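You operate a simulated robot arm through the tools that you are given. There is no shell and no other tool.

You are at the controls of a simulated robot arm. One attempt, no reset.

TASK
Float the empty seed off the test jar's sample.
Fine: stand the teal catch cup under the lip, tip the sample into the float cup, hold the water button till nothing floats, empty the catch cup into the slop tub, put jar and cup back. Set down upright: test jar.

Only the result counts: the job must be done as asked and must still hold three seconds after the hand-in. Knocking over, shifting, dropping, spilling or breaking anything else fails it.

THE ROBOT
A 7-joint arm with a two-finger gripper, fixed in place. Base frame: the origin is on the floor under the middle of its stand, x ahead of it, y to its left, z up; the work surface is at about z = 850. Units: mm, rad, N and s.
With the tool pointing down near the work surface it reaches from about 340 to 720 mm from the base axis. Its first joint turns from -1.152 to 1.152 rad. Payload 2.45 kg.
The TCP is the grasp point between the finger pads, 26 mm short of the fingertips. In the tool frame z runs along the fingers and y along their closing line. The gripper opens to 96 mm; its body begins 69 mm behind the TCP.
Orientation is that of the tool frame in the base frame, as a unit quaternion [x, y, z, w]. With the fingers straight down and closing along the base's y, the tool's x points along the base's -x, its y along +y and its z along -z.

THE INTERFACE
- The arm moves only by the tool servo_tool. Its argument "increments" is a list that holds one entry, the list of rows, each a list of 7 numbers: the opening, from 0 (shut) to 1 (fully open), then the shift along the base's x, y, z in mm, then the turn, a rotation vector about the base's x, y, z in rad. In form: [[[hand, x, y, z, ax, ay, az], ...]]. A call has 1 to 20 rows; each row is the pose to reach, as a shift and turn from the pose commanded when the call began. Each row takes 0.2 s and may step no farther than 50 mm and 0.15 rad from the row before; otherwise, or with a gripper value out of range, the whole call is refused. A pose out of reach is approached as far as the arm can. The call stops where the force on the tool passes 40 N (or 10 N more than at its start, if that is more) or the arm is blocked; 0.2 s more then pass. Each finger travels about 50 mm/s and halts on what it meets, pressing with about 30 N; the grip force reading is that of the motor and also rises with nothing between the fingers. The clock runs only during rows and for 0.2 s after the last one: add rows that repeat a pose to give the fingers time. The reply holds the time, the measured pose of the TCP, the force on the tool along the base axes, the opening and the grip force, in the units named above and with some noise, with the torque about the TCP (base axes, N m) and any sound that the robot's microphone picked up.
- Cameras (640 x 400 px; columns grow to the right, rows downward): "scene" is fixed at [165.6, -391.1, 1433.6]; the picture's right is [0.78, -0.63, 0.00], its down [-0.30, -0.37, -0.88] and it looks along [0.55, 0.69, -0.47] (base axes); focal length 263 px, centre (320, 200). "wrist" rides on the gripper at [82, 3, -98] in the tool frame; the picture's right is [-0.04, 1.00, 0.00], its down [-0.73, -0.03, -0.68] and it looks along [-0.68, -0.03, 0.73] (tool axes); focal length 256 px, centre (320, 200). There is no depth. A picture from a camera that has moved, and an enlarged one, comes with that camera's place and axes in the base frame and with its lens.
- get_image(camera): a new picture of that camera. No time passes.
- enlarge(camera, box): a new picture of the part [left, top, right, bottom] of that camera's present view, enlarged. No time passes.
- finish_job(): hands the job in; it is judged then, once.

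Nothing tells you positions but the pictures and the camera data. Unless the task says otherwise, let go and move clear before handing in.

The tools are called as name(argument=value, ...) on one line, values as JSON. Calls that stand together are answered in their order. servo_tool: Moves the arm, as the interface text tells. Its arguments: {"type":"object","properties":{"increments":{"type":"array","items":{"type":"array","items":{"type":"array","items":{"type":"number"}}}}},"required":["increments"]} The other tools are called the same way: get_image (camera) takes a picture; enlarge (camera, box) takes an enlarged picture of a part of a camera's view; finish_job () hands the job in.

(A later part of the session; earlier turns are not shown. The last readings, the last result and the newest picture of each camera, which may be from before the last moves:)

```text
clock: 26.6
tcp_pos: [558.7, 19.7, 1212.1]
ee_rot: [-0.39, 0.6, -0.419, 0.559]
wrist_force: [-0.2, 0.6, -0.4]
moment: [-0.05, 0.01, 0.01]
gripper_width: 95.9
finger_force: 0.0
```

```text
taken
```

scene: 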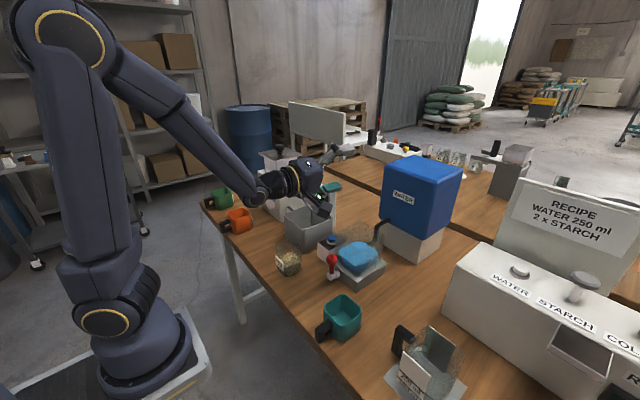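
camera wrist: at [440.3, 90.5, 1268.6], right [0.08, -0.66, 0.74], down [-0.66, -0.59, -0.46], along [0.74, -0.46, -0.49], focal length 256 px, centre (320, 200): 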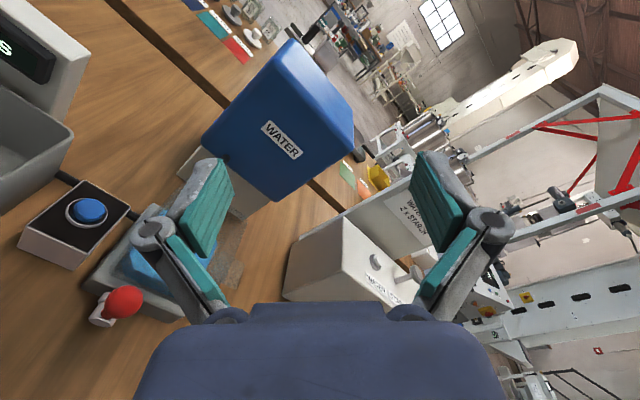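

The elbow is nicely up again. From here I'll pitch the hand down to vertical, keeping it high.

servo_tool(increments=[[[1, -5, 0, 5, 0, 0.14, 0], [1, -10, 0, 10, 0, 0.28, 0], [1, -15, 0, 15, 0, 0.42, 0], [1, -20, 0, 20, 0, 0.56, 0], [1, -25, 0, 25, 0, 0.7, 0], [1, -30, 0, 30, 0, 0.84, 0], [1, -35, 0, 30, 0, 0.98, 0], [1, -40, 0, 30, 0, 1.12, 0], [1, -45, 0, 30, 0, 1.26, 0], [1, -50, 0, 30, 0, 1.4, 0], [1, -50, 0, 30, 0, 1.54, 0], [1, -50, 0, 30, 0, 1.57, 0]]])

get_image(camera="scene")

```text
clock: 29.2
tcp_pos: [372.5, 52.8, 1231.8]
ee_rot: [-0.572, 0.82, -0.022, -0.018]
wrist_force: [0.0, 0.4, -0.1]
moment: [0.01, -0.01, 0.04]
gripper_width: 96.2
finger_force: 0.1
out of reach, approached as far as the arm can: row 7, 8, 9, 10, 11, 12
```

```text
taken
```

scene: 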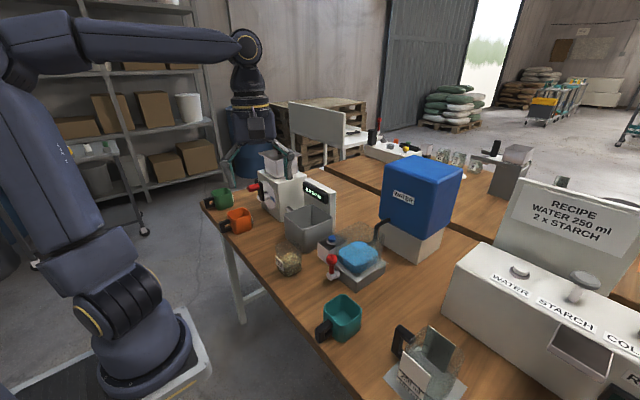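

I'm at tool-down with about 70° yaw and the elbow up. I'll check whether the arm moves freely from here.

servo_tool(increments=[[[1, 20, 0, 0, 0, 0, 0], [1, 40, 0, 0, 0, 0, 0], [1, 60, 0, 0, 0, 0, 0], [1, 80, 0, -20, 0, 0, 0], [1, 80, 0, -20, 0, 0, 0]]])

get_image(camera="scene")

```text
clock: 30.4
tcp_pos: [373.2, 67.2, 1217.2]
ee_rot: [-0.572, 0.82, -0.02, -0.028]
wrist_force: [0.5, 0.3, -0.8]
moment: [0.0, 0.01, 0.01]
gripper_width: 96.1
finger_force: 0.0
out of reach, approached as far as the arm can: row 1, 2, 3, 4, 5
```

```text
taken
```

scene: 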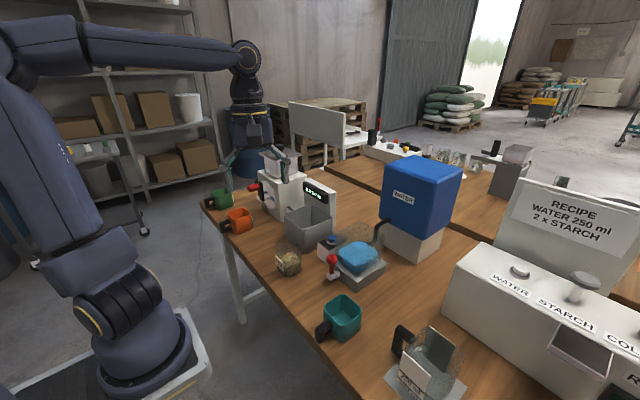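

That configuration is wrist-limited. I'll pitch back up to horizontal at height, roll back to level there, and return to the start pose that way.

servo_tool(increments=[[[1, 10, -5, 5, 0, -0.14, 0], [1, 20, -10, 10, 0, -0.28, 0], [1, 40, -15, 20, 0, -0.42, 0], [1, 60, -20, 30, 0, -0.56, 0], [1, 80, -25, 45, 0, -0.7, 0], [1, 100, -30, 60, 0, -0.84, 0], [1, 120, -35, 80, 0, -0.98, 0], [1, 140, -40, 100, 0, -1.12, 0], [1, 160, -45, 120, 0, -1.26, 0], [1, 180, -48, 140, 0, -1.4, 0], [1, 200, -48, 160, 0, -1.54, 0]]])

get_image(camera="scene")

```text
clock: 32.8
tcp_pos: [571.6, 19.9, 1377.3]
ee_rot: [-0.399, 0.608, -0.414, 0.548]
wrist_force: [-0.9, 0.5, 0.8]
moment: [0.03, -0.01, -0.06]
gripper_width: 95.9
finger_force: 0.1
out of reach, approached as far as the arm can: row 10
```

```text
taken
```

scene: 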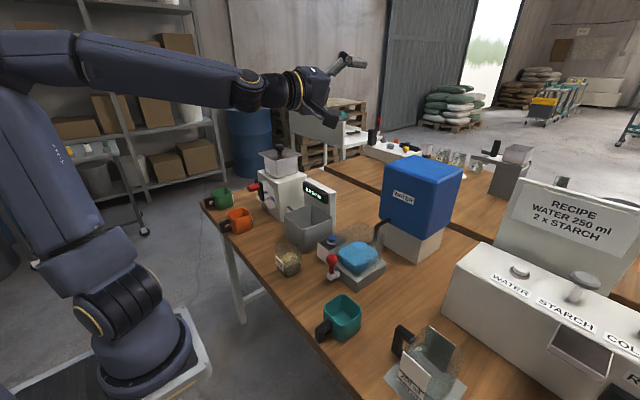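

The forearm and tool are now nearly in line and high up. I'll roll back to level here (+1.22 rad about x).

servo_tool(increments=[[[1, 0, 0, 0, 0.14, 0, 0], [1, 0, 0, 0, 0.28, 0, 0], [1, 0, 0, 0, 0.42, 0, 0], [1, 0, 0, 0, 0.56, 0, 0], [1, 0, 0, 0, 0.7, 0, 0], [1, 0, 0, 0, 0.84, 0, 0], [1, 0, 0, 0, 0.98, 0, 0], [1, 0, 0, 0, 1.12, 0, 0], [1, 0, 0, 0, 1.24, 0, 0], [1, 0, 0, 0, 1.24, 0, 0]]])

get_image(camera="scene")

```text
clock: 35.0
tcp_pos: [573.7, 18.6, 1377.4]
ee_rot: [-0.003, 0.735, 0.018, 0.678]
wrist_force: [-0.8, -0.7, 0.0]
moment: [-0.01, 0.02, -0.01]
gripper_width: 95.9
finger_force: 0.0
```

```text
taken
```

scene: 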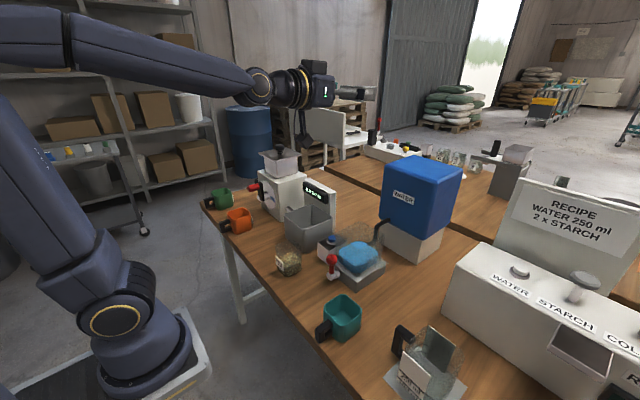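

Level again with the elbow up. Now I'll pitch down gradually to tool-down near the start pose.

servo_tool(increments=[[[1, -8, 3, 0, 0, 0.135, 0], [1, -18, 6, 0, 0, 0.27, 0], [1, -30, 9, 0, 0, 0.405, 0], [1, -42, 12, 0, 0, 0.54, 0], [1, -56, 15, 0, 0, 0.675, 0], [1, -70, 18, 0, 0, 0.81, 0], [1, -84, 21, -5, 0, 0.945, 0], [1, -98, 24, -10, 0, 1.08, 0], [1, -112, 27, -18, 0, 1.215, 0], [1, -126, 30, -25, 0, 1.35, 0], [1, -141, 33, -31, 0, 1.485, 0], [1, -141, 33, -31, 0, 1.485, 0]]])

get_image(camera="scene")

```text
clock: 37.6
tcp_pos: [432.1, 52.0, 1346.4]
ee_rot: [0.009, 1.0, 0.015, 0.001]
wrist_force: [0.6, -0.4, -0.1]
moment: [0.03, 0.0, 0.0]
gripper_width: 96.1
finger_force: 0.1
```

```text
taken
```

scene: 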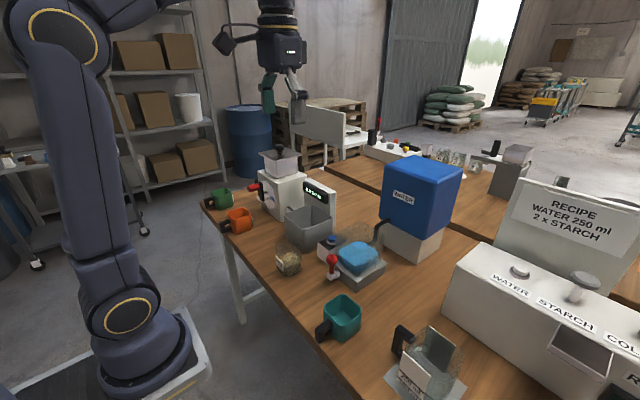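

The arm is back in its original, comfortable configuration. Now I'll test the alternative: yaw the hand +90° so the fingers close along x, then tilt it sideways.

servo_tool(increments=[[[1, 8, 0, -10, 0, 0, 0.14], [1, 16, 0, -20, 0, 0, 0.28], [1, 24, 0, -30, 0, 0, 0.42], [1, 32, 0, -40, 0, 0, 0.56], [1, 40, 0, -50, 0, 0, 0.7], [1, 48, 0, -60, 0, 0, 0.84], [1, 56, 0, -70, 0, 0, 0.98], [1, 64, 0, -80, 0, 0, 1.12], [1, 72, 0, -90, 0, 0, 1.26], [1, 80, 0, -100, 0, 0, 1.4], [1, 88, 0, -110, 0, 0, 1.54], [1, 88, 0, -110, 0, 0, 1.57]]])

get_image(camera="scene")

```text
clock: 40.2
tcp_pos: [519.2, 52.7, 1236.1]
ee_rot: [-0.701, 0.713, 0.012, -0.008]
wrist_force: [-0.7, -0.5, -0.5]
moment: [-0.01, 0.02, -0.01]
gripper_width: 96.0
finger_force: 0.0
```

```text
taken
```

scene: 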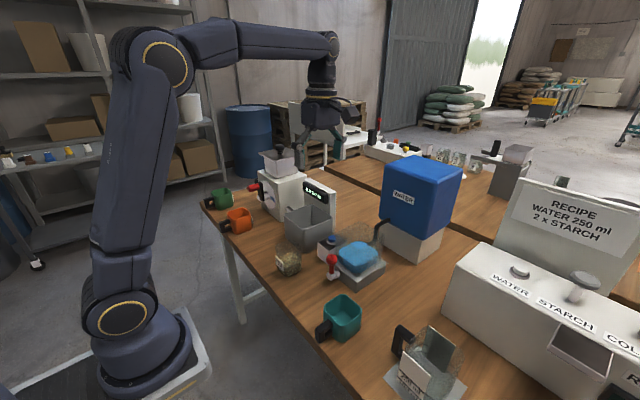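

Good: the elbow stays up. Now I'll tilt sideways to +45° (hand on the -y side), which would be the grasp pose.

servo_tool(increments=[[[1, 0, 5, -10, 0.14, 0, 0], [1, 0, 10, -20, 0.28, 0, 0], [1, 0, 15, -30, 0.42, 0, 0], [1, 0, 20, -40, 0.56, 0, 0], [1, 0, 25, -50, 0.7, 0, 0], [1, 0, 30, -60, 0.785, 0, 0], [1, 0, 30, -60, 0.785, 0, 0]]])

get_image(camera="scene")

```text
clock: 41.8
tcp_pos: [519.0, 82.1, 1177.0]
ee_rot: [-0.651, 0.654, 0.284, 0.26]
wrist_force: [1.1, 0.2, 0.5]
moment: [-0.01, 0.0, 0.01]
gripper_width: 96.0
finger_force: 0.2
```

```text
taken
```

scene: 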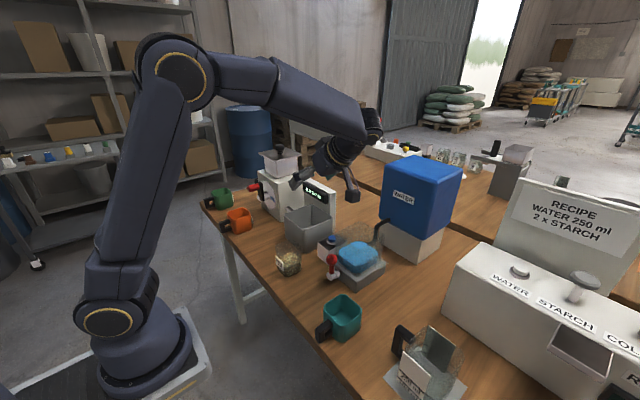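

It works. Next I'll move over the float cup area at height and test tilting through to the other side (the pour), in two halves.

servo_tool(increments=[[[1, 30, -15, 0, 0, 0, 0], [1, 60, -30, 0, 0, 0, 0], [1, 90, -45, 0, 0, 0, 0], [1, 121, -62, 0, 0, 0, 0], [1, 121, -62, 0, -0.14, 0, 0], [1, 121, -62, 0, -0.28, 0, 0], [1, 121, -62, 0, -0.42, 0, 0], [1, 121, -62, 0, -0.56, 0, 0], [1, 121, -62, 0, -0.7, 0, 0], [1, 121, -62, 0, -0.84, 0, 0], [1, 121, -62, 0, -0.98, 0, 0], [1, 121, -62, 0, -1.12, 0, 0]]])

get_image(camera="scene")

```text
clock: 44.4
tcp_pos: [641.0, 19.9, 1176.9]
ee_rot: [-0.689, 0.706, -0.107, -0.126]
wrist_force: [-0.6, -1.0, -0.1]
moment: [0.0, -0.01, 0.01]
gripper_width: 95.8
finger_force: 0.1
```

```text
taken
```

scene: 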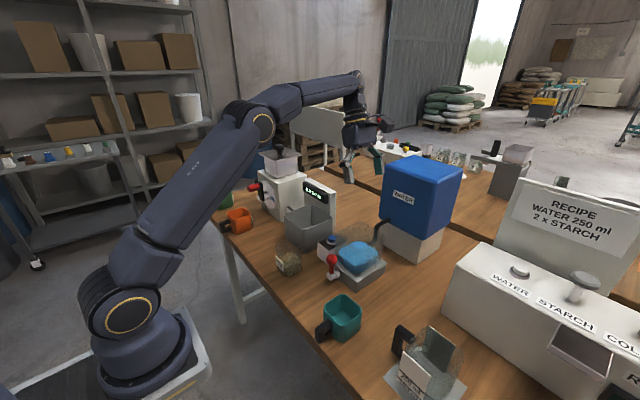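

Still reaching exactly. I'll continue the tilt towards -85°.

servo_tool(increments=[[[1, 0, 0, 0, -0.14, 0, 0], [1, 0, 0, 0, -0.28, 0, 0], [1, 0, 0, 0, -0.42, 0, 0], [1, 0, 0, 0, -0.56, 0, 0], [1, 0, 0, 0, -0.7, 0, 0], [1, 0, 0, 0, -0.84, 0, 0], [1, 0, 0, 0, -0.98, 0, 0], [1, 0, 0, 0, -1.12, 0, 0]]])

get_image(camera="scene")

```text
clock: 46.2
tcp_pos: [641.1, 21.1, 1177.7]
ee_rot: [-0.516, 0.542, -0.465, -0.473]
wrist_force: [-0.1, -0.5, 0.5]
moment: [-0.03, 0.04, 0.08]
gripper_width: 95.9
finger_force: 0.1
```

```text
taken
```

scene: 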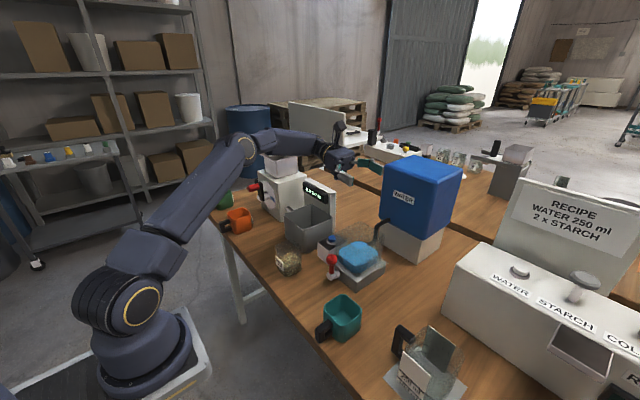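

It reached about -83° with no trouble. I'll check that it holds at the lower pouring height too.

servo_tool(increments=[[[1, 0, -5, -30, 0, 0, 0], [1, 0, -10, -60, 0, 0, 0], [1, 0, -15, -85, 0, 0, 0], [1, 0, -15, -85, -0.14, 0, 0], [1, 0, -15, -85, -0.2, 0, 0]]])

get_image(camera="scene")

get_image(camera="wrist")

```text
clock: 47.4
tcp_pos: [639.9, 5.4, 1091.4]
ee_rot: [0.467, -0.492, 0.517, 0.522]
wrist_force: [-0.4, -0.7, 0.2]
moment: [0.01, -0.03, 0.01]
gripper_width: 96.0
finger_force: 0.0
```

```text
taken
```

scene: 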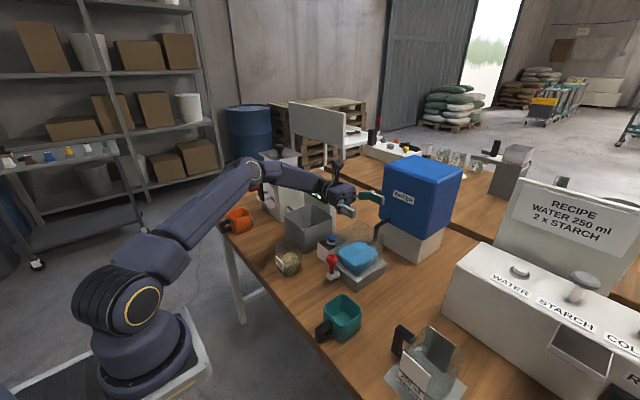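

```text
taken
camera wrist: at [639.3, 110.7, 1165.2], right [-1.0, 0.03, -0.06], down [0.06, 0.62, -0.78], along [0.02, -0.79, -0.62], focal length 256 px, centre (320, 200)
```

wrist: 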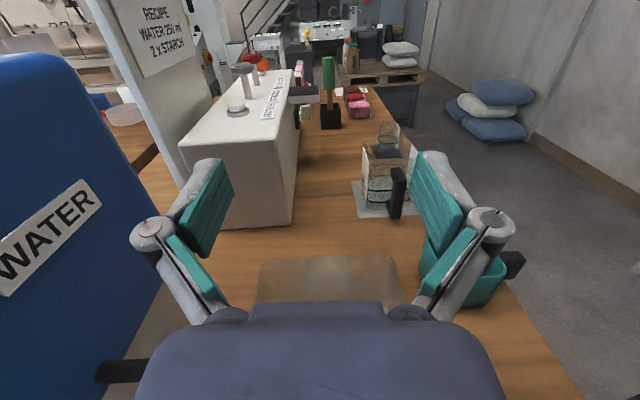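

The sideways pour works at the right height, down to about -95°. I'll unwind this test in reverse, back to vertical and then to zero yaw, before dealing with the teal cup.

servo_tool(increments=[[[1, 0, 0, 20, 0.1375, 0, 0], [1, 0, 5, 40, 0.275, 0, 0], [1, 0, 10, 60, 0.4125, 0, 0], [1, -5, 10, 80, 0.55, 0, 0], [1, -15, 10, 90, 0.6875, 0, 0], [1, -25, 10, 100, 0.825, 0, 0], [1, -40, 10, 110, 0.9625, 0, 0], [1, -55, 10, 120, 1.1, 0, 0], [1, -70, 5, 130, 1.2375, 0, 0], [1, -90, 0, 140, 1.375, 0, 0], [1, -110, -10, 145, 1.5125, 0, 0], [1, -125, -20, 145, 1.65, 0, 0], [1, -125, -20, 145, 1.65, 0, 0]]])

get_image(camera="scene")

```text
clock: 50.2
tcp_pos: [514.6, -15.7, 1236.3]
ee_rot: [-0.7, 0.714, 0.011, -0.009]
wrist_force: [0.8, 1.3, 0.4]
moment: [0.0, -0.04, 0.03]
gripper_width: 96.4
finger_force: 0.0
```

```text
taken
```

scene: 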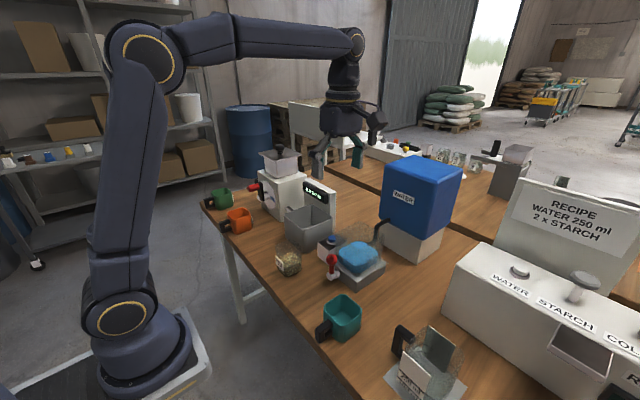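

Elbow still up. Now I'll yaw back to zero and move over the teal cup's handle.

servo_tool(increments=[[[1, -8, -6, -7, 0, 0, -0.14], [1, -16, -12, -14, 0, 0, -0.28], [1, -24, -18, -21, 0, 0, -0.42], [1, -32, -24, -28, 0, 0, -0.56], [1, -40, -30, -35, 0, 0, -0.7], [1, -48, -36, -42, 0, 0, -0.84], [1, -56, -42, -50, 0, 0, -0.98], [1, -64, -48, -58, 0, 0, -1.12], [1, -72, -54, -66, 0, 0, -1.26], [1, -80, -62, -74, 0, 0, -1.4], [1, -95, -72, -86, 0, 0, -1.54], [1, -95, -72, -86, 0, 0, -1.552]]])

get_image(camera="scene")

get_image(camera="wrist")

```text
clock: 52.8
tcp_pos: [419.8, -86.1, 1150.0]
ee_rot: [0.002, 1.0, 0.015, -0.001]
wrist_force: [1.1, -0.1, -0.3]
moment: [0.03, 0.01, -0.02]
gripper_width: 95.7
finger_force: 0.0
```

```text
taken
```

scene: 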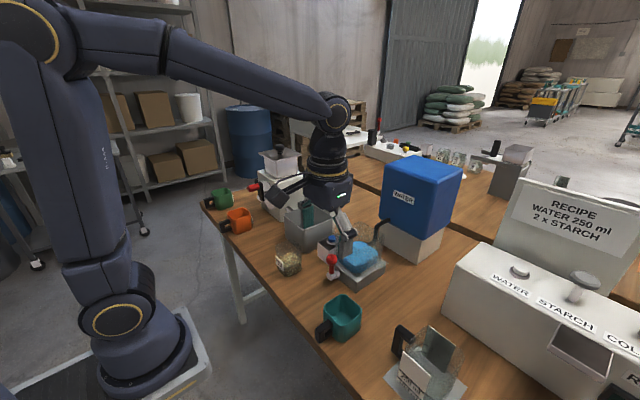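

```text
taken
camera wrist: at [339.2, -85.6, 1248.9], right [0.04, 1.0, 0.03], down [0.73, -0.05, 0.68], along [0.68, -0.01, -0.73], focal length 256 px, centre (320, 200)
```

wrist: 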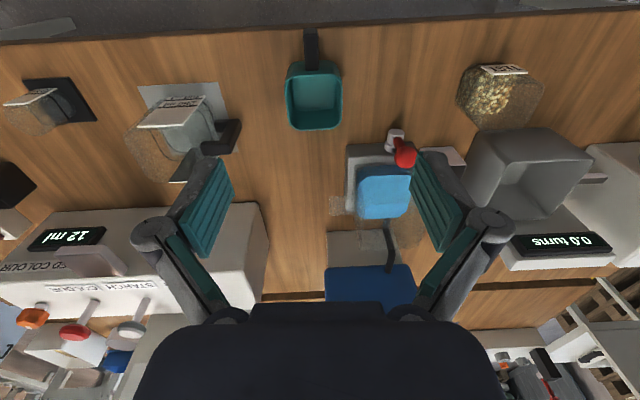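

I'm above the cup with a small residual tilt to correct. I'll zoom in on the handle for exact grasp coordinates.

enlarge(camera="wrist", box=[264, 20, 364, 140])

enlarge(camera="wrist", box=[290, 20, 340, 52])

enlarge(camera="scene", box=[308, 300, 356, 345])

```text
3.33 times, centred on (314, 80) of wrist
camera zoom: at [339.2, -85.6, 1248.9], right [0.04, 1.0, 0.03], down [0.73, -0.05, 0.68], along [0.68, -0.01, -0.73], focal length 853 px, centre (340, 600)
```

zoom: 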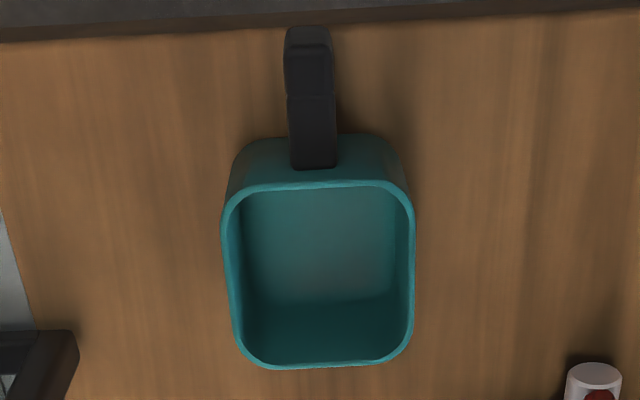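

```text
12.50 times, centred on (315, 36) of wrist
camera zoom: at [339.2, -85.6, 1248.9], right [0.04, 1.0, 0.03], down [0.73, -0.05, 0.68], along [0.68, -0.01, -0.73], focal length 3200 px, centre (382, 2250)
```

zoom: 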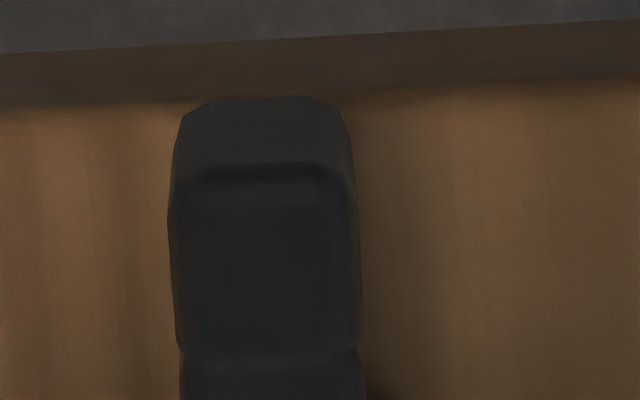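

```text
8.89 times, centred on (332, 322) of scene
camera zoom: at [165.6, -391.1, 1433.6], right [0.78, -0.63, 0.0], down [-0.3, -0.37, -0.88], along [0.55, 0.69, -0.47], focal length 2339 px, centre (213, -889)
```

zoom: 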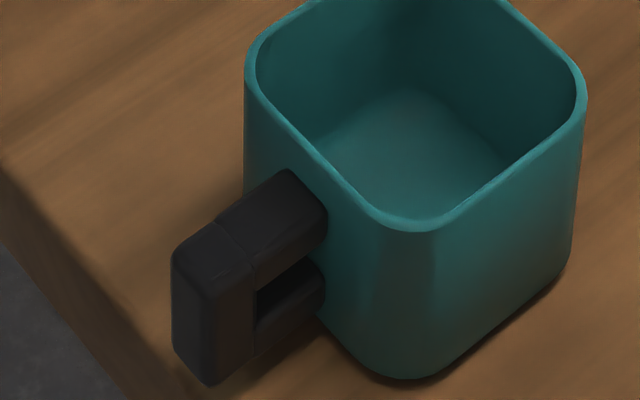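

The handle runs x≈400–440, y centre ≈-89, z≈868–902. I'll test whether a 45° forward-pitched grasp is reachable here, staying well above the cup.

servo_tool(increments=[[[1, -2, -1, -20, -0.01, -0.13, 0], [1, -4, -2, -40, -0.02, -0.26, 0], [1, -6, -3, -60, -0.03, -0.39, 0], [1, -8, -3, -80, -0.03, -0.52, 0], [1, -10, -3, -100, -0.03, -0.65, 0], [1, -12, -3, -120, -0.03, -0.785, 0], [1, -12, -3, -120, -0.03, -0.785, 0]]])

get_image(camera="scene")

```text
clock: 54.4
tcp_pos: [448.8, -117.1, 1045.2]
ee_rot: [-0.004, 0.925, -0.001, 0.381]
wrist_force: [-0.4, -1.0, -1.7]
moment: [0.02, 0.0, -0.02]
gripper_width: 96.1
finger_force: 0.2
out of reach, approached as far as the arm can: row 5, 6, 7
```

```text
taken
```

scene: 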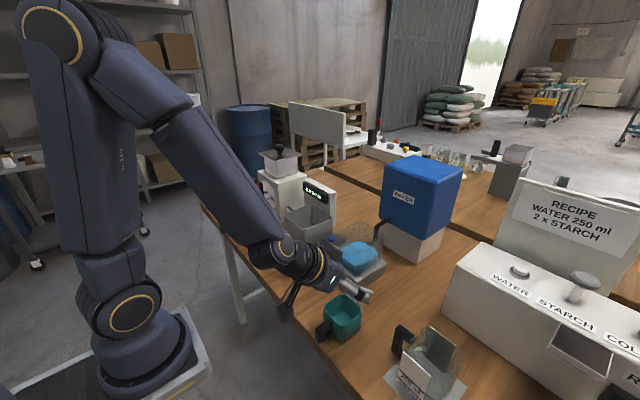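

45° is out of reach this close in, but about 28° should work and is enough for the lip and the pour. I'll reduce the pitch and test at lower height behind and above the handle.

servo_tool(increments=[[[0.6, -8, 6, 0, 0, 0.1, 0], [0.6, -18, 14, 0, 0, 0.2, 0], [0.6, -30, 22, 0, 0, 0.28, 0], [0.6, -41, 28, -15, 0, 0.28, 0], [0.6, -41, 28, -45, 0, 0.28, 0], [0.6, -41, 28, -45, 0, 0.28, 0]]])

get_image(camera="scene")

```text
clock: 55.8
tcp_pos: [417.7, -91.7, 1004.6]
ee_rot: [-0.005, 0.968, -0.001, 0.249]
wrist_force: [0.0, 0.6, -1.4]
moment: [0.05, 0.0, 0.05]
gripper_width: 57.4
finger_force: 0.0
out of reach, approached as far as the arm can: row 5, 6
```

```text
taken
```

scene: 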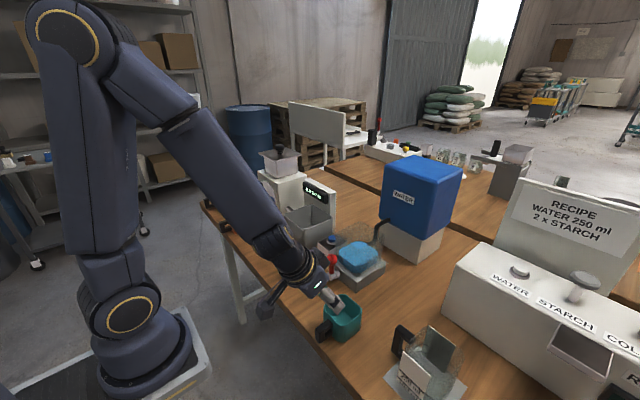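

At 28° the arm falls slightly short at this radius. I'll try a nearly vertical handle grasp for the first move, then regrasp farther out.

servo_tool(increments=[[[0.6, 0, 1, 10, 0, 0.12, 0], [0.6, 0, 2, 10, 0, 0.24, 0], [0.6, -2, 2, 0, 0, 0.35, 0], [0.6, -2, 2, -30, 0, 0.35, 0], [0.6, -2, 2, -50, 0, 0.35, 0], [0.6, -2, 2, -50, 0, 0.35, 0]]])

get_image(camera="scene")

get_image(camera="wrist")

```text
clock: 57.2
tcp_pos: [415.9, -90.9, 954.7]
ee_rot: [-0.006, 0.997, 0.001, 0.077]
wrist_force: [0.2, -0.3, -0.2]
moment: [-0.01, 0.01, -0.04]
gripper_width: 57.7
finger_force: 0.0
out of reach, approached as far as the arm can: row 1
```

```text
taken
```

scene: 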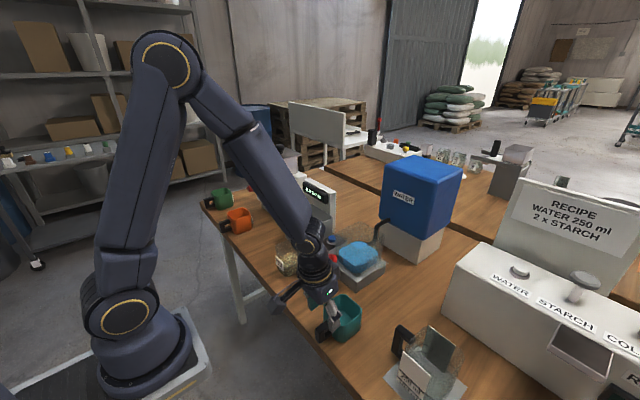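

```text
taken
camera wrist: at [319.9, -86.9, 1039.0], right [0.03, 1.0, 0.01], down [0.62, -0.02, 0.78], along [0.78, -0.02, -0.62], focal length 256 px, centre (320, 200)
```

wrist: 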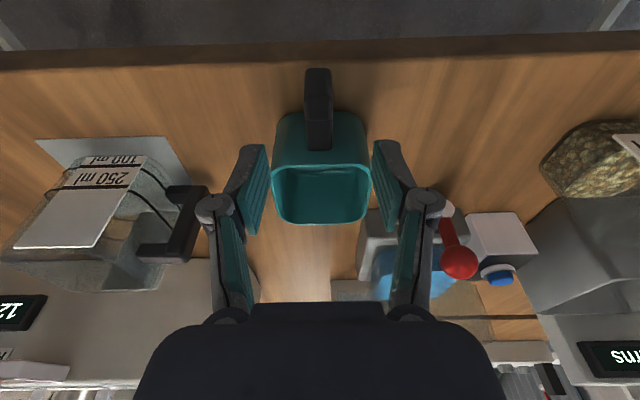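

Reachable here, and the pads straddle the handle evenly. I'll descend to handle height.

servo_tool(increments=[[[0.6, 0, 0, -20, 0, 0, 0], [0.6, -1, 0, -40, 0, 0, 0], [0.6, -2, 0, -55, 0, 0, 0], [0.6, -2, 0, -62, 0, 0, 0], [0.6, -2, 0, -62, 0, 0, 0]]])

get_image(camera="wrist")

enlarge(camera="scene", box=[280, 260, 400, 360])

```text
clock: 58.4
tcp_pos: [412.3, -89.4, 893.2]
ee_rot: [-0.005, 0.997, 0.0, 0.077]
wrist_force: [0.2, 0.0, 0.1]
moment: [-0.01, 0.01, 0.0]
gripper_width: 57.8
finger_force: 0.1
```

```text
taken
camera wrist: at [317.8, -87.0, 976.8], right [0.03, 1.0, 0.01], down [0.62, -0.02, 0.78], along [0.78, -0.02, -0.62], focal length 256 px, centre (320, 200)
```

wrist: 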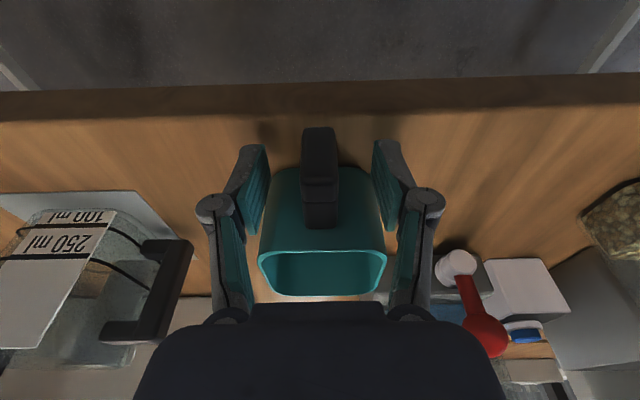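

```text
4.00 times, centred on (340, 310) of scene
camera zoom: at [165.6, -391.1, 1433.6], right [0.78, -0.63, 0.0], down [-0.3, -0.37, -0.88], along [0.55, 0.69, -0.47], focal length 1053 px, centre (240, -240)
```

zoom: 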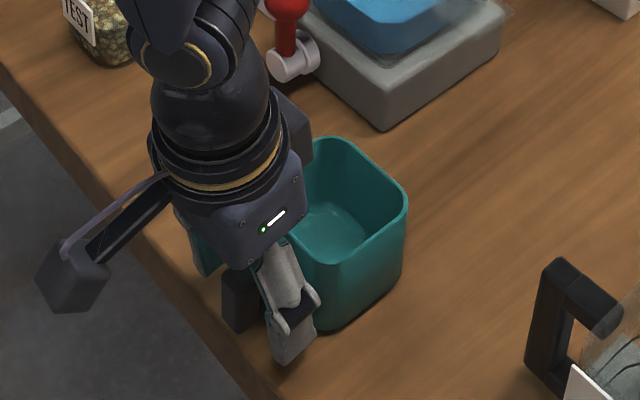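

The handle is centred between the pads. Closing the gripper.

servo_tool(increments=[[[0.3, 0, 0, 0, 0, 0, 0], [0.1, 0, 0, 0, 0, 0, 0], [0, 0, 0, 0, 0, 0, 0], [0, 0, 0, 0, 0, 0, 0], [0, 0, 0, 0, 0, 0, 0]]])

get_image(camera="wrist")

```text
clock: 59.6
tcp_pos: [412.2, -90.7, 892.6]
ee_rot: [-0.006, 0.997, 0.001, 0.077]
wrist_force: [0.0, 0.5, 0.3]
moment: [-0.01, 0.03, 0.01]
gripper_width: 17.4
finger_force: 30.7
```

```text
taken
camera wrist: at [317.8, -86.9, 976.9], right [0.03, 1.0, 0.01], down [0.62, -0.02, 0.78], along [0.78, -0.02, -0.62], focal length 256 px, centre (320, 200)
```

wrist: 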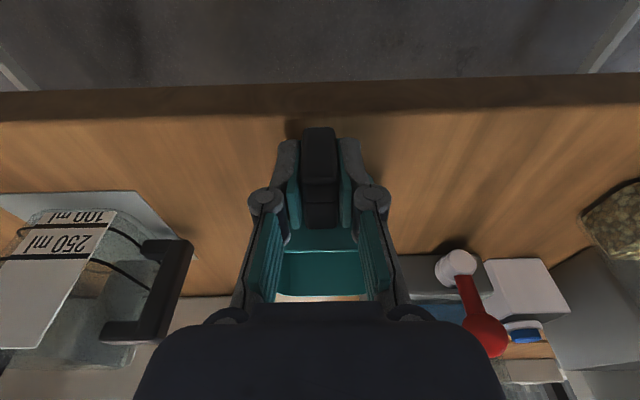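

Gripped (17.4 mm). I'll lift 10 mm, slide 80 mm forward and set the cup down to regrasp at a steeper pitch.

servo_tool(increments=[[[0, 0, 0, 5, 0, 0, 0], [0, 0, 0, 10, 0, 0, 0], [0, 20, 0, 10, 0, 0, 0], [0, 40, 0, 10, 0, 0, 0], [0, 60, 0, 10, 0, 0, 0], [0, 80, 0, 10, 0, 0, 0], [0, 80, 0, 10, 0, 0, 0]]])

enlarge(camera="scene", box=[290, 230, 420, 350])

```text
clock: 61.2
tcp_pos: [493.8, -89.5, 902.2]
ee_rot: [-0.005, 0.997, 0.001, 0.077]
wrist_force: [-1.7, -0.8, 6.8]
moment: [0.02, 0.02, 0.0]
gripper_width: 17.4
finger_force: 30.1
```

```text
3.33 times, centred on (355, 290) of scene
camera zoom: at [165.4, -391.0, 1433.6], right [0.78, -0.63, 0.0], down [-0.3, -0.37, -0.88], along [0.55, 0.69, -0.47], focal length 877 px, centre (203, -100)
```

zoom: 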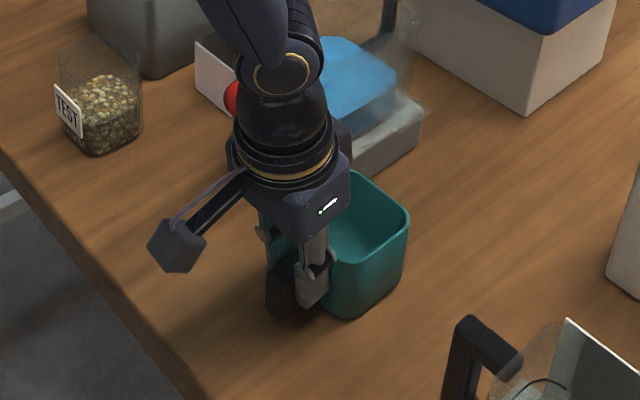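

The cup is held upright at x≈560. I'll lower it onto the table.

servo_tool(increments=[[[0, 0, 0, -5, 0, 0, 0], [0, 0, 0, -8, 0, 0, 0], [0, 0, 0, -9.5, 0, 0, 0], [0, 0, 0, -9.5, 0, 0, 0]]])

```text
clock: 62.2
tcp_pos: [494.2, -91.0, 894.2]
ee_rot: [-0.005, 0.997, 0.001, 0.078]
wrist_force: [-2.2, -0.1, 21.4]
moment: [0.0, -0.35, 0.01]
gripper_width: 16.8
finger_force: 29.8
```

It's touching the table with 21 N; I'll ease up slightly before releasing, and take a look.

servo_tool(increments=[[[0, 0, 0, 0.8, 0, 0, 0], [0, 0, 0, 1.2, 0, 0, 0]]])

enlarge(camera="scene", box=[310, 250, 410, 340])

get_image(camera="wrist")

```text
clock: 62.8
tcp_pos: [493.6, -90.8, 893.8]
ee_rot: [-0.006, 0.997, 0.001, 0.077]
wrist_force: [2.4, -1.0, 6.3]
moment: [-0.04, -0.2, -0.01]
gripper_width: 17.3
finger_force: 30.2
```

```text
4.44 times, centred on (360, 295) of scene
camera zoom: at [165.6, -391.1, 1433.6], right [0.78, -0.63, 0.0], down [-0.3, -0.37, -0.88], along [0.55, 0.69, -0.47], focal length 1170 px, centre (142, -222)
```

zoom: 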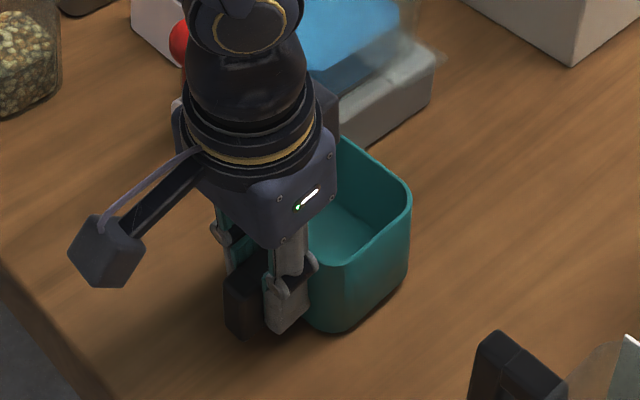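

```text
taken
camera wrist: at [397.9, -87.3, 978.4], right [0.03, 1.0, 0.01], down [0.62, -0.02, 0.78], along [0.78, -0.02, -0.62], focal length 256 px, centre (320, 200)
```

wrist: 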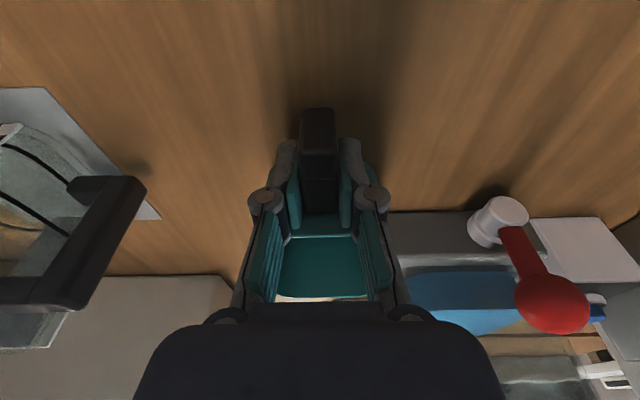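

The wrist view suggests the cup pitched nose-down a little in the grip. I'll lift it a bit higher to see whether it keeps slipping or holds, and read its weight.

servo_tool(increments=[[[0, 0, 0, 10, 0, 0, 0], [0, 0, 0, 25, 0, 0, 0], [0, 0, 0, 40, 0, 0, 0], [0, 0, 0, 40, 0, 0, 0], [0, 0, 0, 40, 0, 0, 0]]])

get_image(camera="wrist")

enlarge(camera="scene", box=[310, 240, 410, 330])

```text
clock: 64.0
tcp_pos: [493.1, -90.2, 934.5]
ee_rot: [-0.006, 0.997, 0.001, 0.077]
wrist_force: [0.6, 0.7, -0.8]
moment: [0.02, 0.04, -0.01]
gripper_width: 17.0
finger_force: 30.3
```

```text
taken
camera wrist: at [398.6, -87.6, 1018.5], right [0.03, 1.0, 0.01], down [0.62, -0.02, 0.78], along [0.78, -0.02, -0.62], focal length 256 px, centre (320, 200)
```

wrist: 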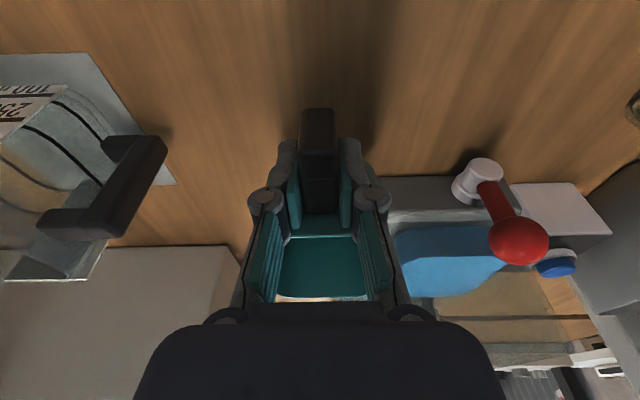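

```text
4.44 times, centred on (360, 285) of scene
camera zoom: at [165.6, -391.1, 1433.6], right [0.78, -0.63, 0.0], down [-0.3, -0.37, -0.88], along [0.55, 0.69, -0.47], focal length 1170 px, centre (142, -178)
```

zoom: 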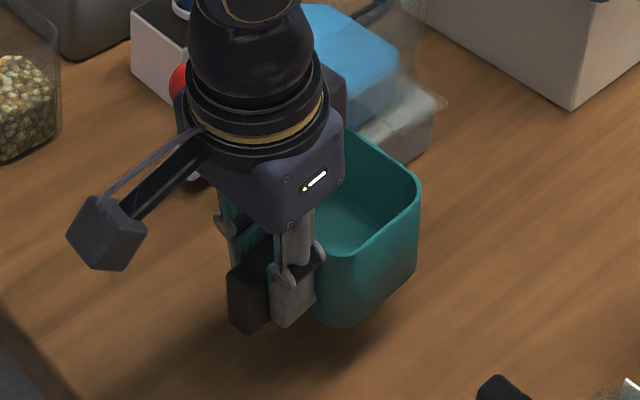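

The cup weighs about 1 N and holds, but it shifted a few millimetres in the grip while sliding. I'll set it down here and regrasp more deeply.

servo_tool(increments=[[[0, 0, 0, -15, 0, 0, 0], [0, 0, 0, -28, 0, 0, 0], [0, 0, 0, -34, 0, 0, 0], [0, 0, 0, -37, 0, 0, 0], [0, 0, 0, -38, 0, 0, 0]]])

enlarge(camera="scene", box=[310, 250, 410, 340])

```text
clock: 65.2
tcp_pos: [493.7, -90.2, 895.3]
ee_rot: [-0.004, 0.997, 0.001, 0.078]
wrist_force: [-0.5, -0.4, -1.1]
moment: [-0.01, 0.05, 0.0]
gripper_width: 17.2
finger_force: 30.1
```

```text
4.44 times, centred on (360, 295) of scene
camera zoom: at [165.6, -391.1, 1433.6], right [0.78, -0.63, 0.0], down [-0.3, -0.37, -0.88], along [0.55, 0.69, -0.47], focal length 1170 px, centre (142, -222)
```

zoom: 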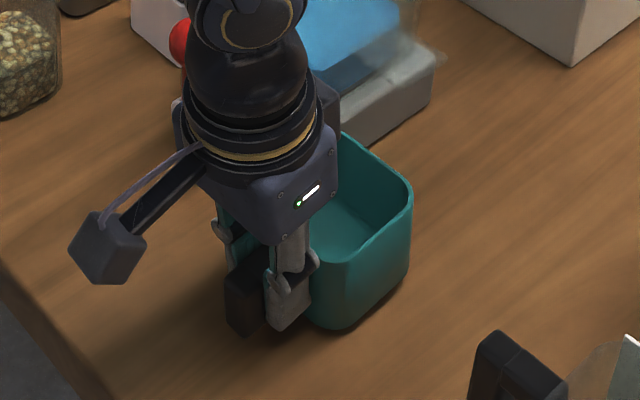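

Still hanging just above the table; I'll lower a couple more millimetres until I feel contact.

servo_tool(increments=[[[0, 0, 0, -1, 0, 0, 0], [0, 0, 0, -1.8, 0, 0, 0], [0, 0, 0, -1.8, 0, 0, 0]]])

```text
clock: 66.0
tcp_pos: [493.7, -90.3, 894.9]
ee_rot: [-0.006, 0.997, 0.001, 0.077]
wrist_force: [0.2, -0.8, 0.2]
moment: [-0.02, 0.05, 0.02]
gripper_width: 17.3
finger_force: 30.2
```

servo_tool(increments=[[[0, 0, 0, -1, 0, 0, 0], [0, 0, 0, -1.5, 0, 0, 0], [0, 0, 0, -1.5, 0, 0, 0]]])

```text
clock: 66.8
tcp_pos: [493.7, -89.5, 894.4]
ee_rot: [-0.005, 0.997, 0.001, 0.079]
wrist_force: [-6.1, 0.6, 22.9]
moment: [0.01, -0.12, 0.02]
gripper_width: 17.1
finger_force: 29.7
```

That's firm contact. I'll ease up 1 mm and open the gripper partway.

servo_tool(increments=[[[0, 0, 0, 1, 0, 0, 0], [0.25, 0, 0, 1, 0, 0, 0], [0.45, 0, 0, 1, 0, 0, 0], [0.45, 0, 0, 1, 0, 0, 0], [0.45, 0, 0, 1, 0, 0, 0]]])

get_image(camera="wrist")

enlarge(camera="scene", box=[310, 250, 410, 340])

```text
clock: 68.0
tcp_pos: [493.2, -89.9, 893.3]
ee_rot: [-0.005, 0.997, 0.0, 0.078]
wrist_force: [-0.9, 0.3, -0.9]
moment: [0.01, 0.01, -0.01]
gripper_width: 43.3
finger_force: 0.1
```

```text
taken
camera wrist: at [398.5, -86.9, 978.1], right [0.03, 1.0, 0.01], down [0.62, -0.02, 0.78], along [0.78, -0.02, -0.62], focal length 256 px, centre (320, 200)
```

wrist: 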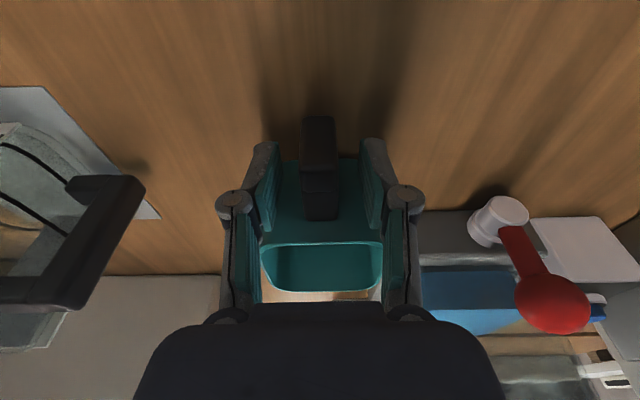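

```text
4.44 times, centred on (360, 295) of scene
camera zoom: at [165.6, -391.1, 1433.6], right [0.78, -0.63, 0.0], down [-0.3, -0.37, -0.88], along [0.55, 0.69, -0.47], focal length 1170 px, centre (142, -222)
```

zoom: 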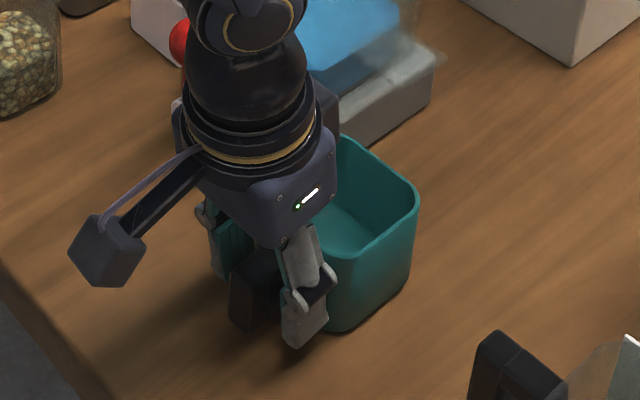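

The cup is standing flat at about x=554. I'll back off upward, pitch to 45° and line up for a deeper handle grasp.

servo_tool(increments=[[[0.45, 0, 0, 35, 0, 0, 0], [0.45, 0, 0, 70, 0, 0, 0], [0.45, -10, 0, 75, 0, -0.13, 0], [0.45, -20, 0, 75, 0, -0.26, 0], [0.45, -35, 0, 70, 0, -0.39, 0], [0.45, -50, 0, 60, 0, -0.52, 0], [0.45, -58, 0, 47, 0, -0.63, 0], [0.45, -58, 0, 47, 0, -0.63, 0]]])

get_image(camera="wrist")

get_image(camera="scene")

```text
clock: 69.8
tcp_pos: [465.5, -106.7, 934.7]
ee_rot: [-0.005, 0.924, -0.002, 0.383]
wrist_force: [-0.1, -0.8, 0.6]
moment: [-0.04, -0.03, -0.03]
gripper_width: 43.2
finger_force: 0.0
out of reach, approached as far as the arm can: row 6, 7, 8
```

```text
taken
camera wrist: at [338.5, -103.4, 946.6], right [0.02, 1.0, 0.02], down [0.04, -0.02, 1.0], along [1.0, -0.02, -0.04], focal length 256 px, centre (320, 200)
```

wrist: 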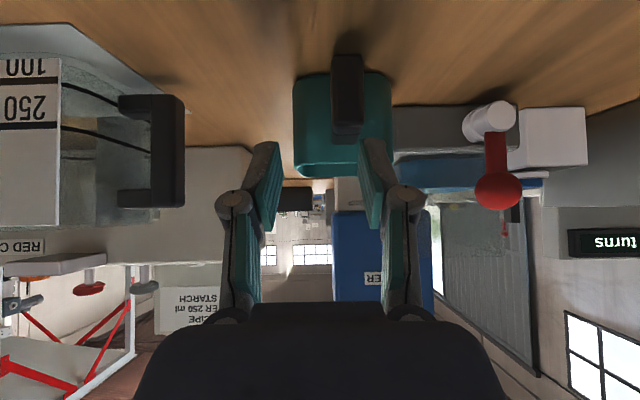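

```text
taken
```

scene: 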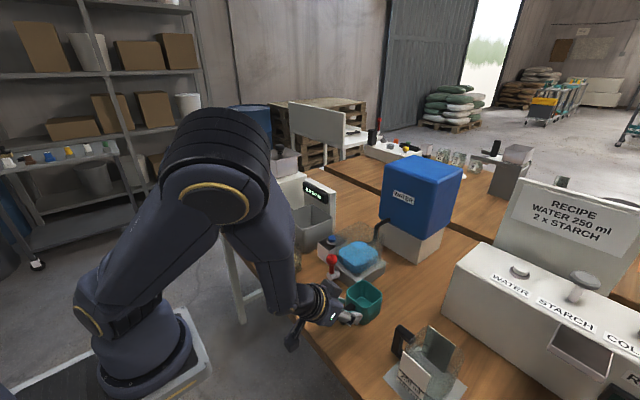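

45° is at the reach limit here too and the elbow begins to swing. I'll use about 30° instead, which suffices.

servo_tool(increments=[[[0.45, 0, 5, 15, 0, 0.1, 0], [0.45, 0, 10, 25, 0, 0.2, 0], [0.45, 0, 16, 25, 0, 0.26, 0], [0.45, -8, 16, 20, 0, 0.26, 0], [0.45, -8, 16, 20, 0, 0.26, 0]]])

get_image(camera="scene")

get_image(camera="wrist")

```text
clock: 71.0
tcp_pos: [456.8, -91.3, 955.8]
ee_rot: [-0.005, 0.966, 0.0, 0.26]
wrist_force: [-0.2, 0.0, -0.3]
moment: [0.01, -0.01, -0.01]
gripper_width: 43.2
finger_force: 0.0
```

```text
taken
```

scene: 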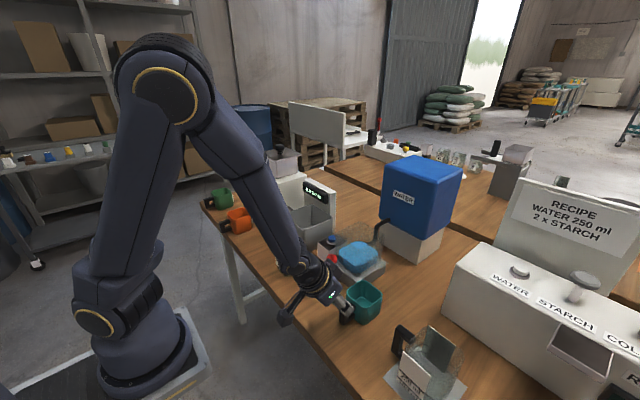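

```text
taken
camera wrist: at [337.3, -87.0, 999.7], right [0.02, 1.0, 0.02], down [0.29, -0.02, 0.96], along [0.96, -0.02, -0.3], focal length 256 px, centre (320, 200)
```

wrist: 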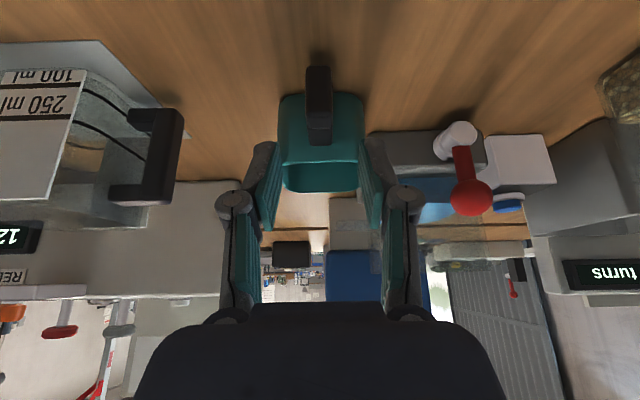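

At 30° everything is reachable and the handle is centred between the fingers. I'll zoom in to measure the handle before closing in.

enlarge(camera="wrist", box=[264, 50, 374, 210])

enlarge(camera="scene", box=[320, 260, 400, 340])

```text
2.50 times, centred on (319, 130) of wrist
camera zoom: at [337.3, -87.0, 999.7], right [0.02, 1.0, 0.02], down [0.29, -0.02, 0.96], along [0.96, -0.02, -0.3], focal length 640 px, centre (322, 375)
```

zoom: 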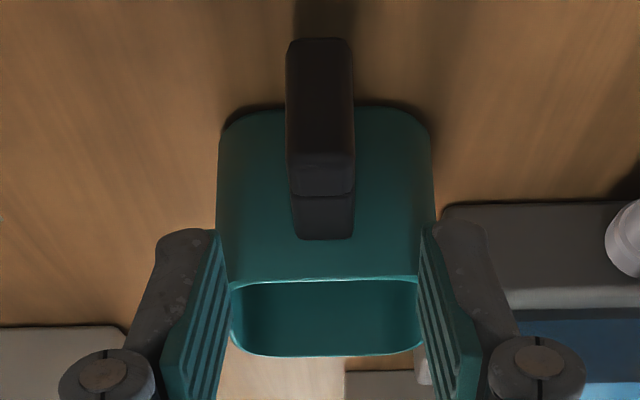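

```text
5.00 times, centred on (360, 300) of scene
camera zoom: at [165.6, -391.0, 1433.6], right [0.78, -0.63, 0.0], down [-0.3, -0.37, -0.88], along [0.55, 0.69, -0.47], focal length 1316 px, centre (120, -300)
```

zoom: 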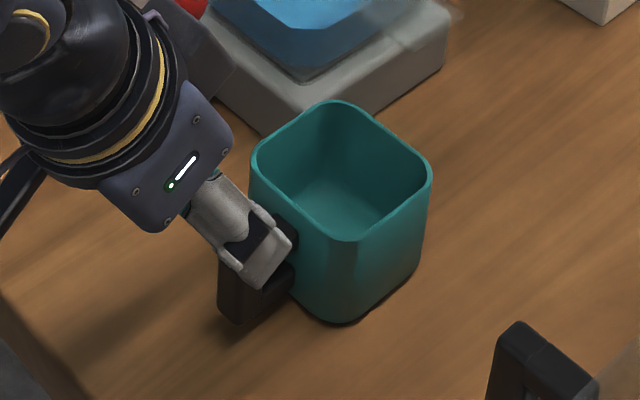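

Handle now spans x≈472–510. I'll move in along the tool axis to grasp it at about (484,-90,892).

servo_tool(increments=[[[0.45, 0, 0.5, -14, 0, 0, 0], [0.45, 10, 0.5, -31, 0, 0, 0], [0.45, 18, 0.5, -46, 0, 0, 0], [0.45, 24, 0.5, -57, 0, 0, 0], [0.45, 27, 0.5, -63, 0, 0, 0], [0.45, 27, 0.5, -63, 0, 0, 0]]])

get_image(camera="wrist")

enlarge(camera="scene", box=[320, 260, 400, 340])

```text
clock: 72.4
tcp_pos: [483.5, -92.1, 891.8]
ee_rot: [-0.006, 0.966, 0.0, 0.259]
wrist_force: [-0.2, 0.4, 0.3]
moment: [0.02, 0.0, 0.0]
gripper_width: 43.3
finger_force: 0.1
```

```text
taken
camera wrist: at [364.9, -87.2, 936.7], right [0.02, 1.0, 0.02], down [0.29, -0.02, 0.96], along [0.96, -0.02, -0.29], focal length 256 px, centre (320, 200)
```

wrist: 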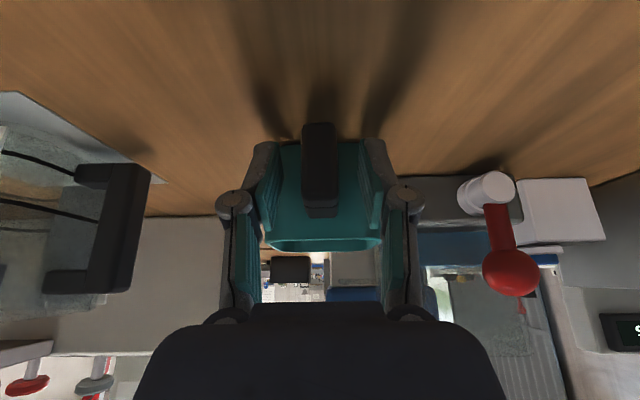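

```text
5.00 times, centred on (360, 300) of scene
camera zoom: at [165.6, -391.0, 1433.6], right [0.78, -0.63, 0.0], down [-0.3, -0.37, -0.88], along [0.55, 0.69, -0.47], focal length 1316 px, centre (120, -300)
```

zoom: 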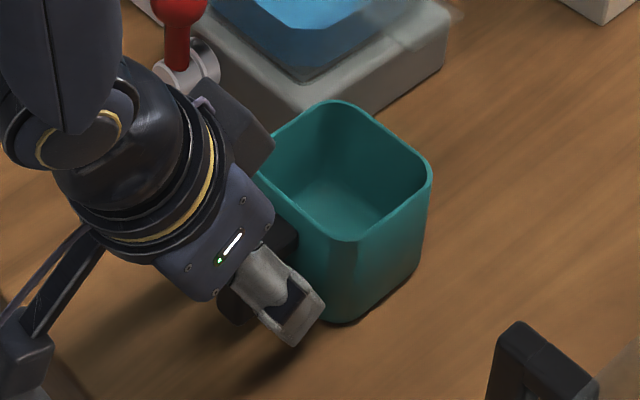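

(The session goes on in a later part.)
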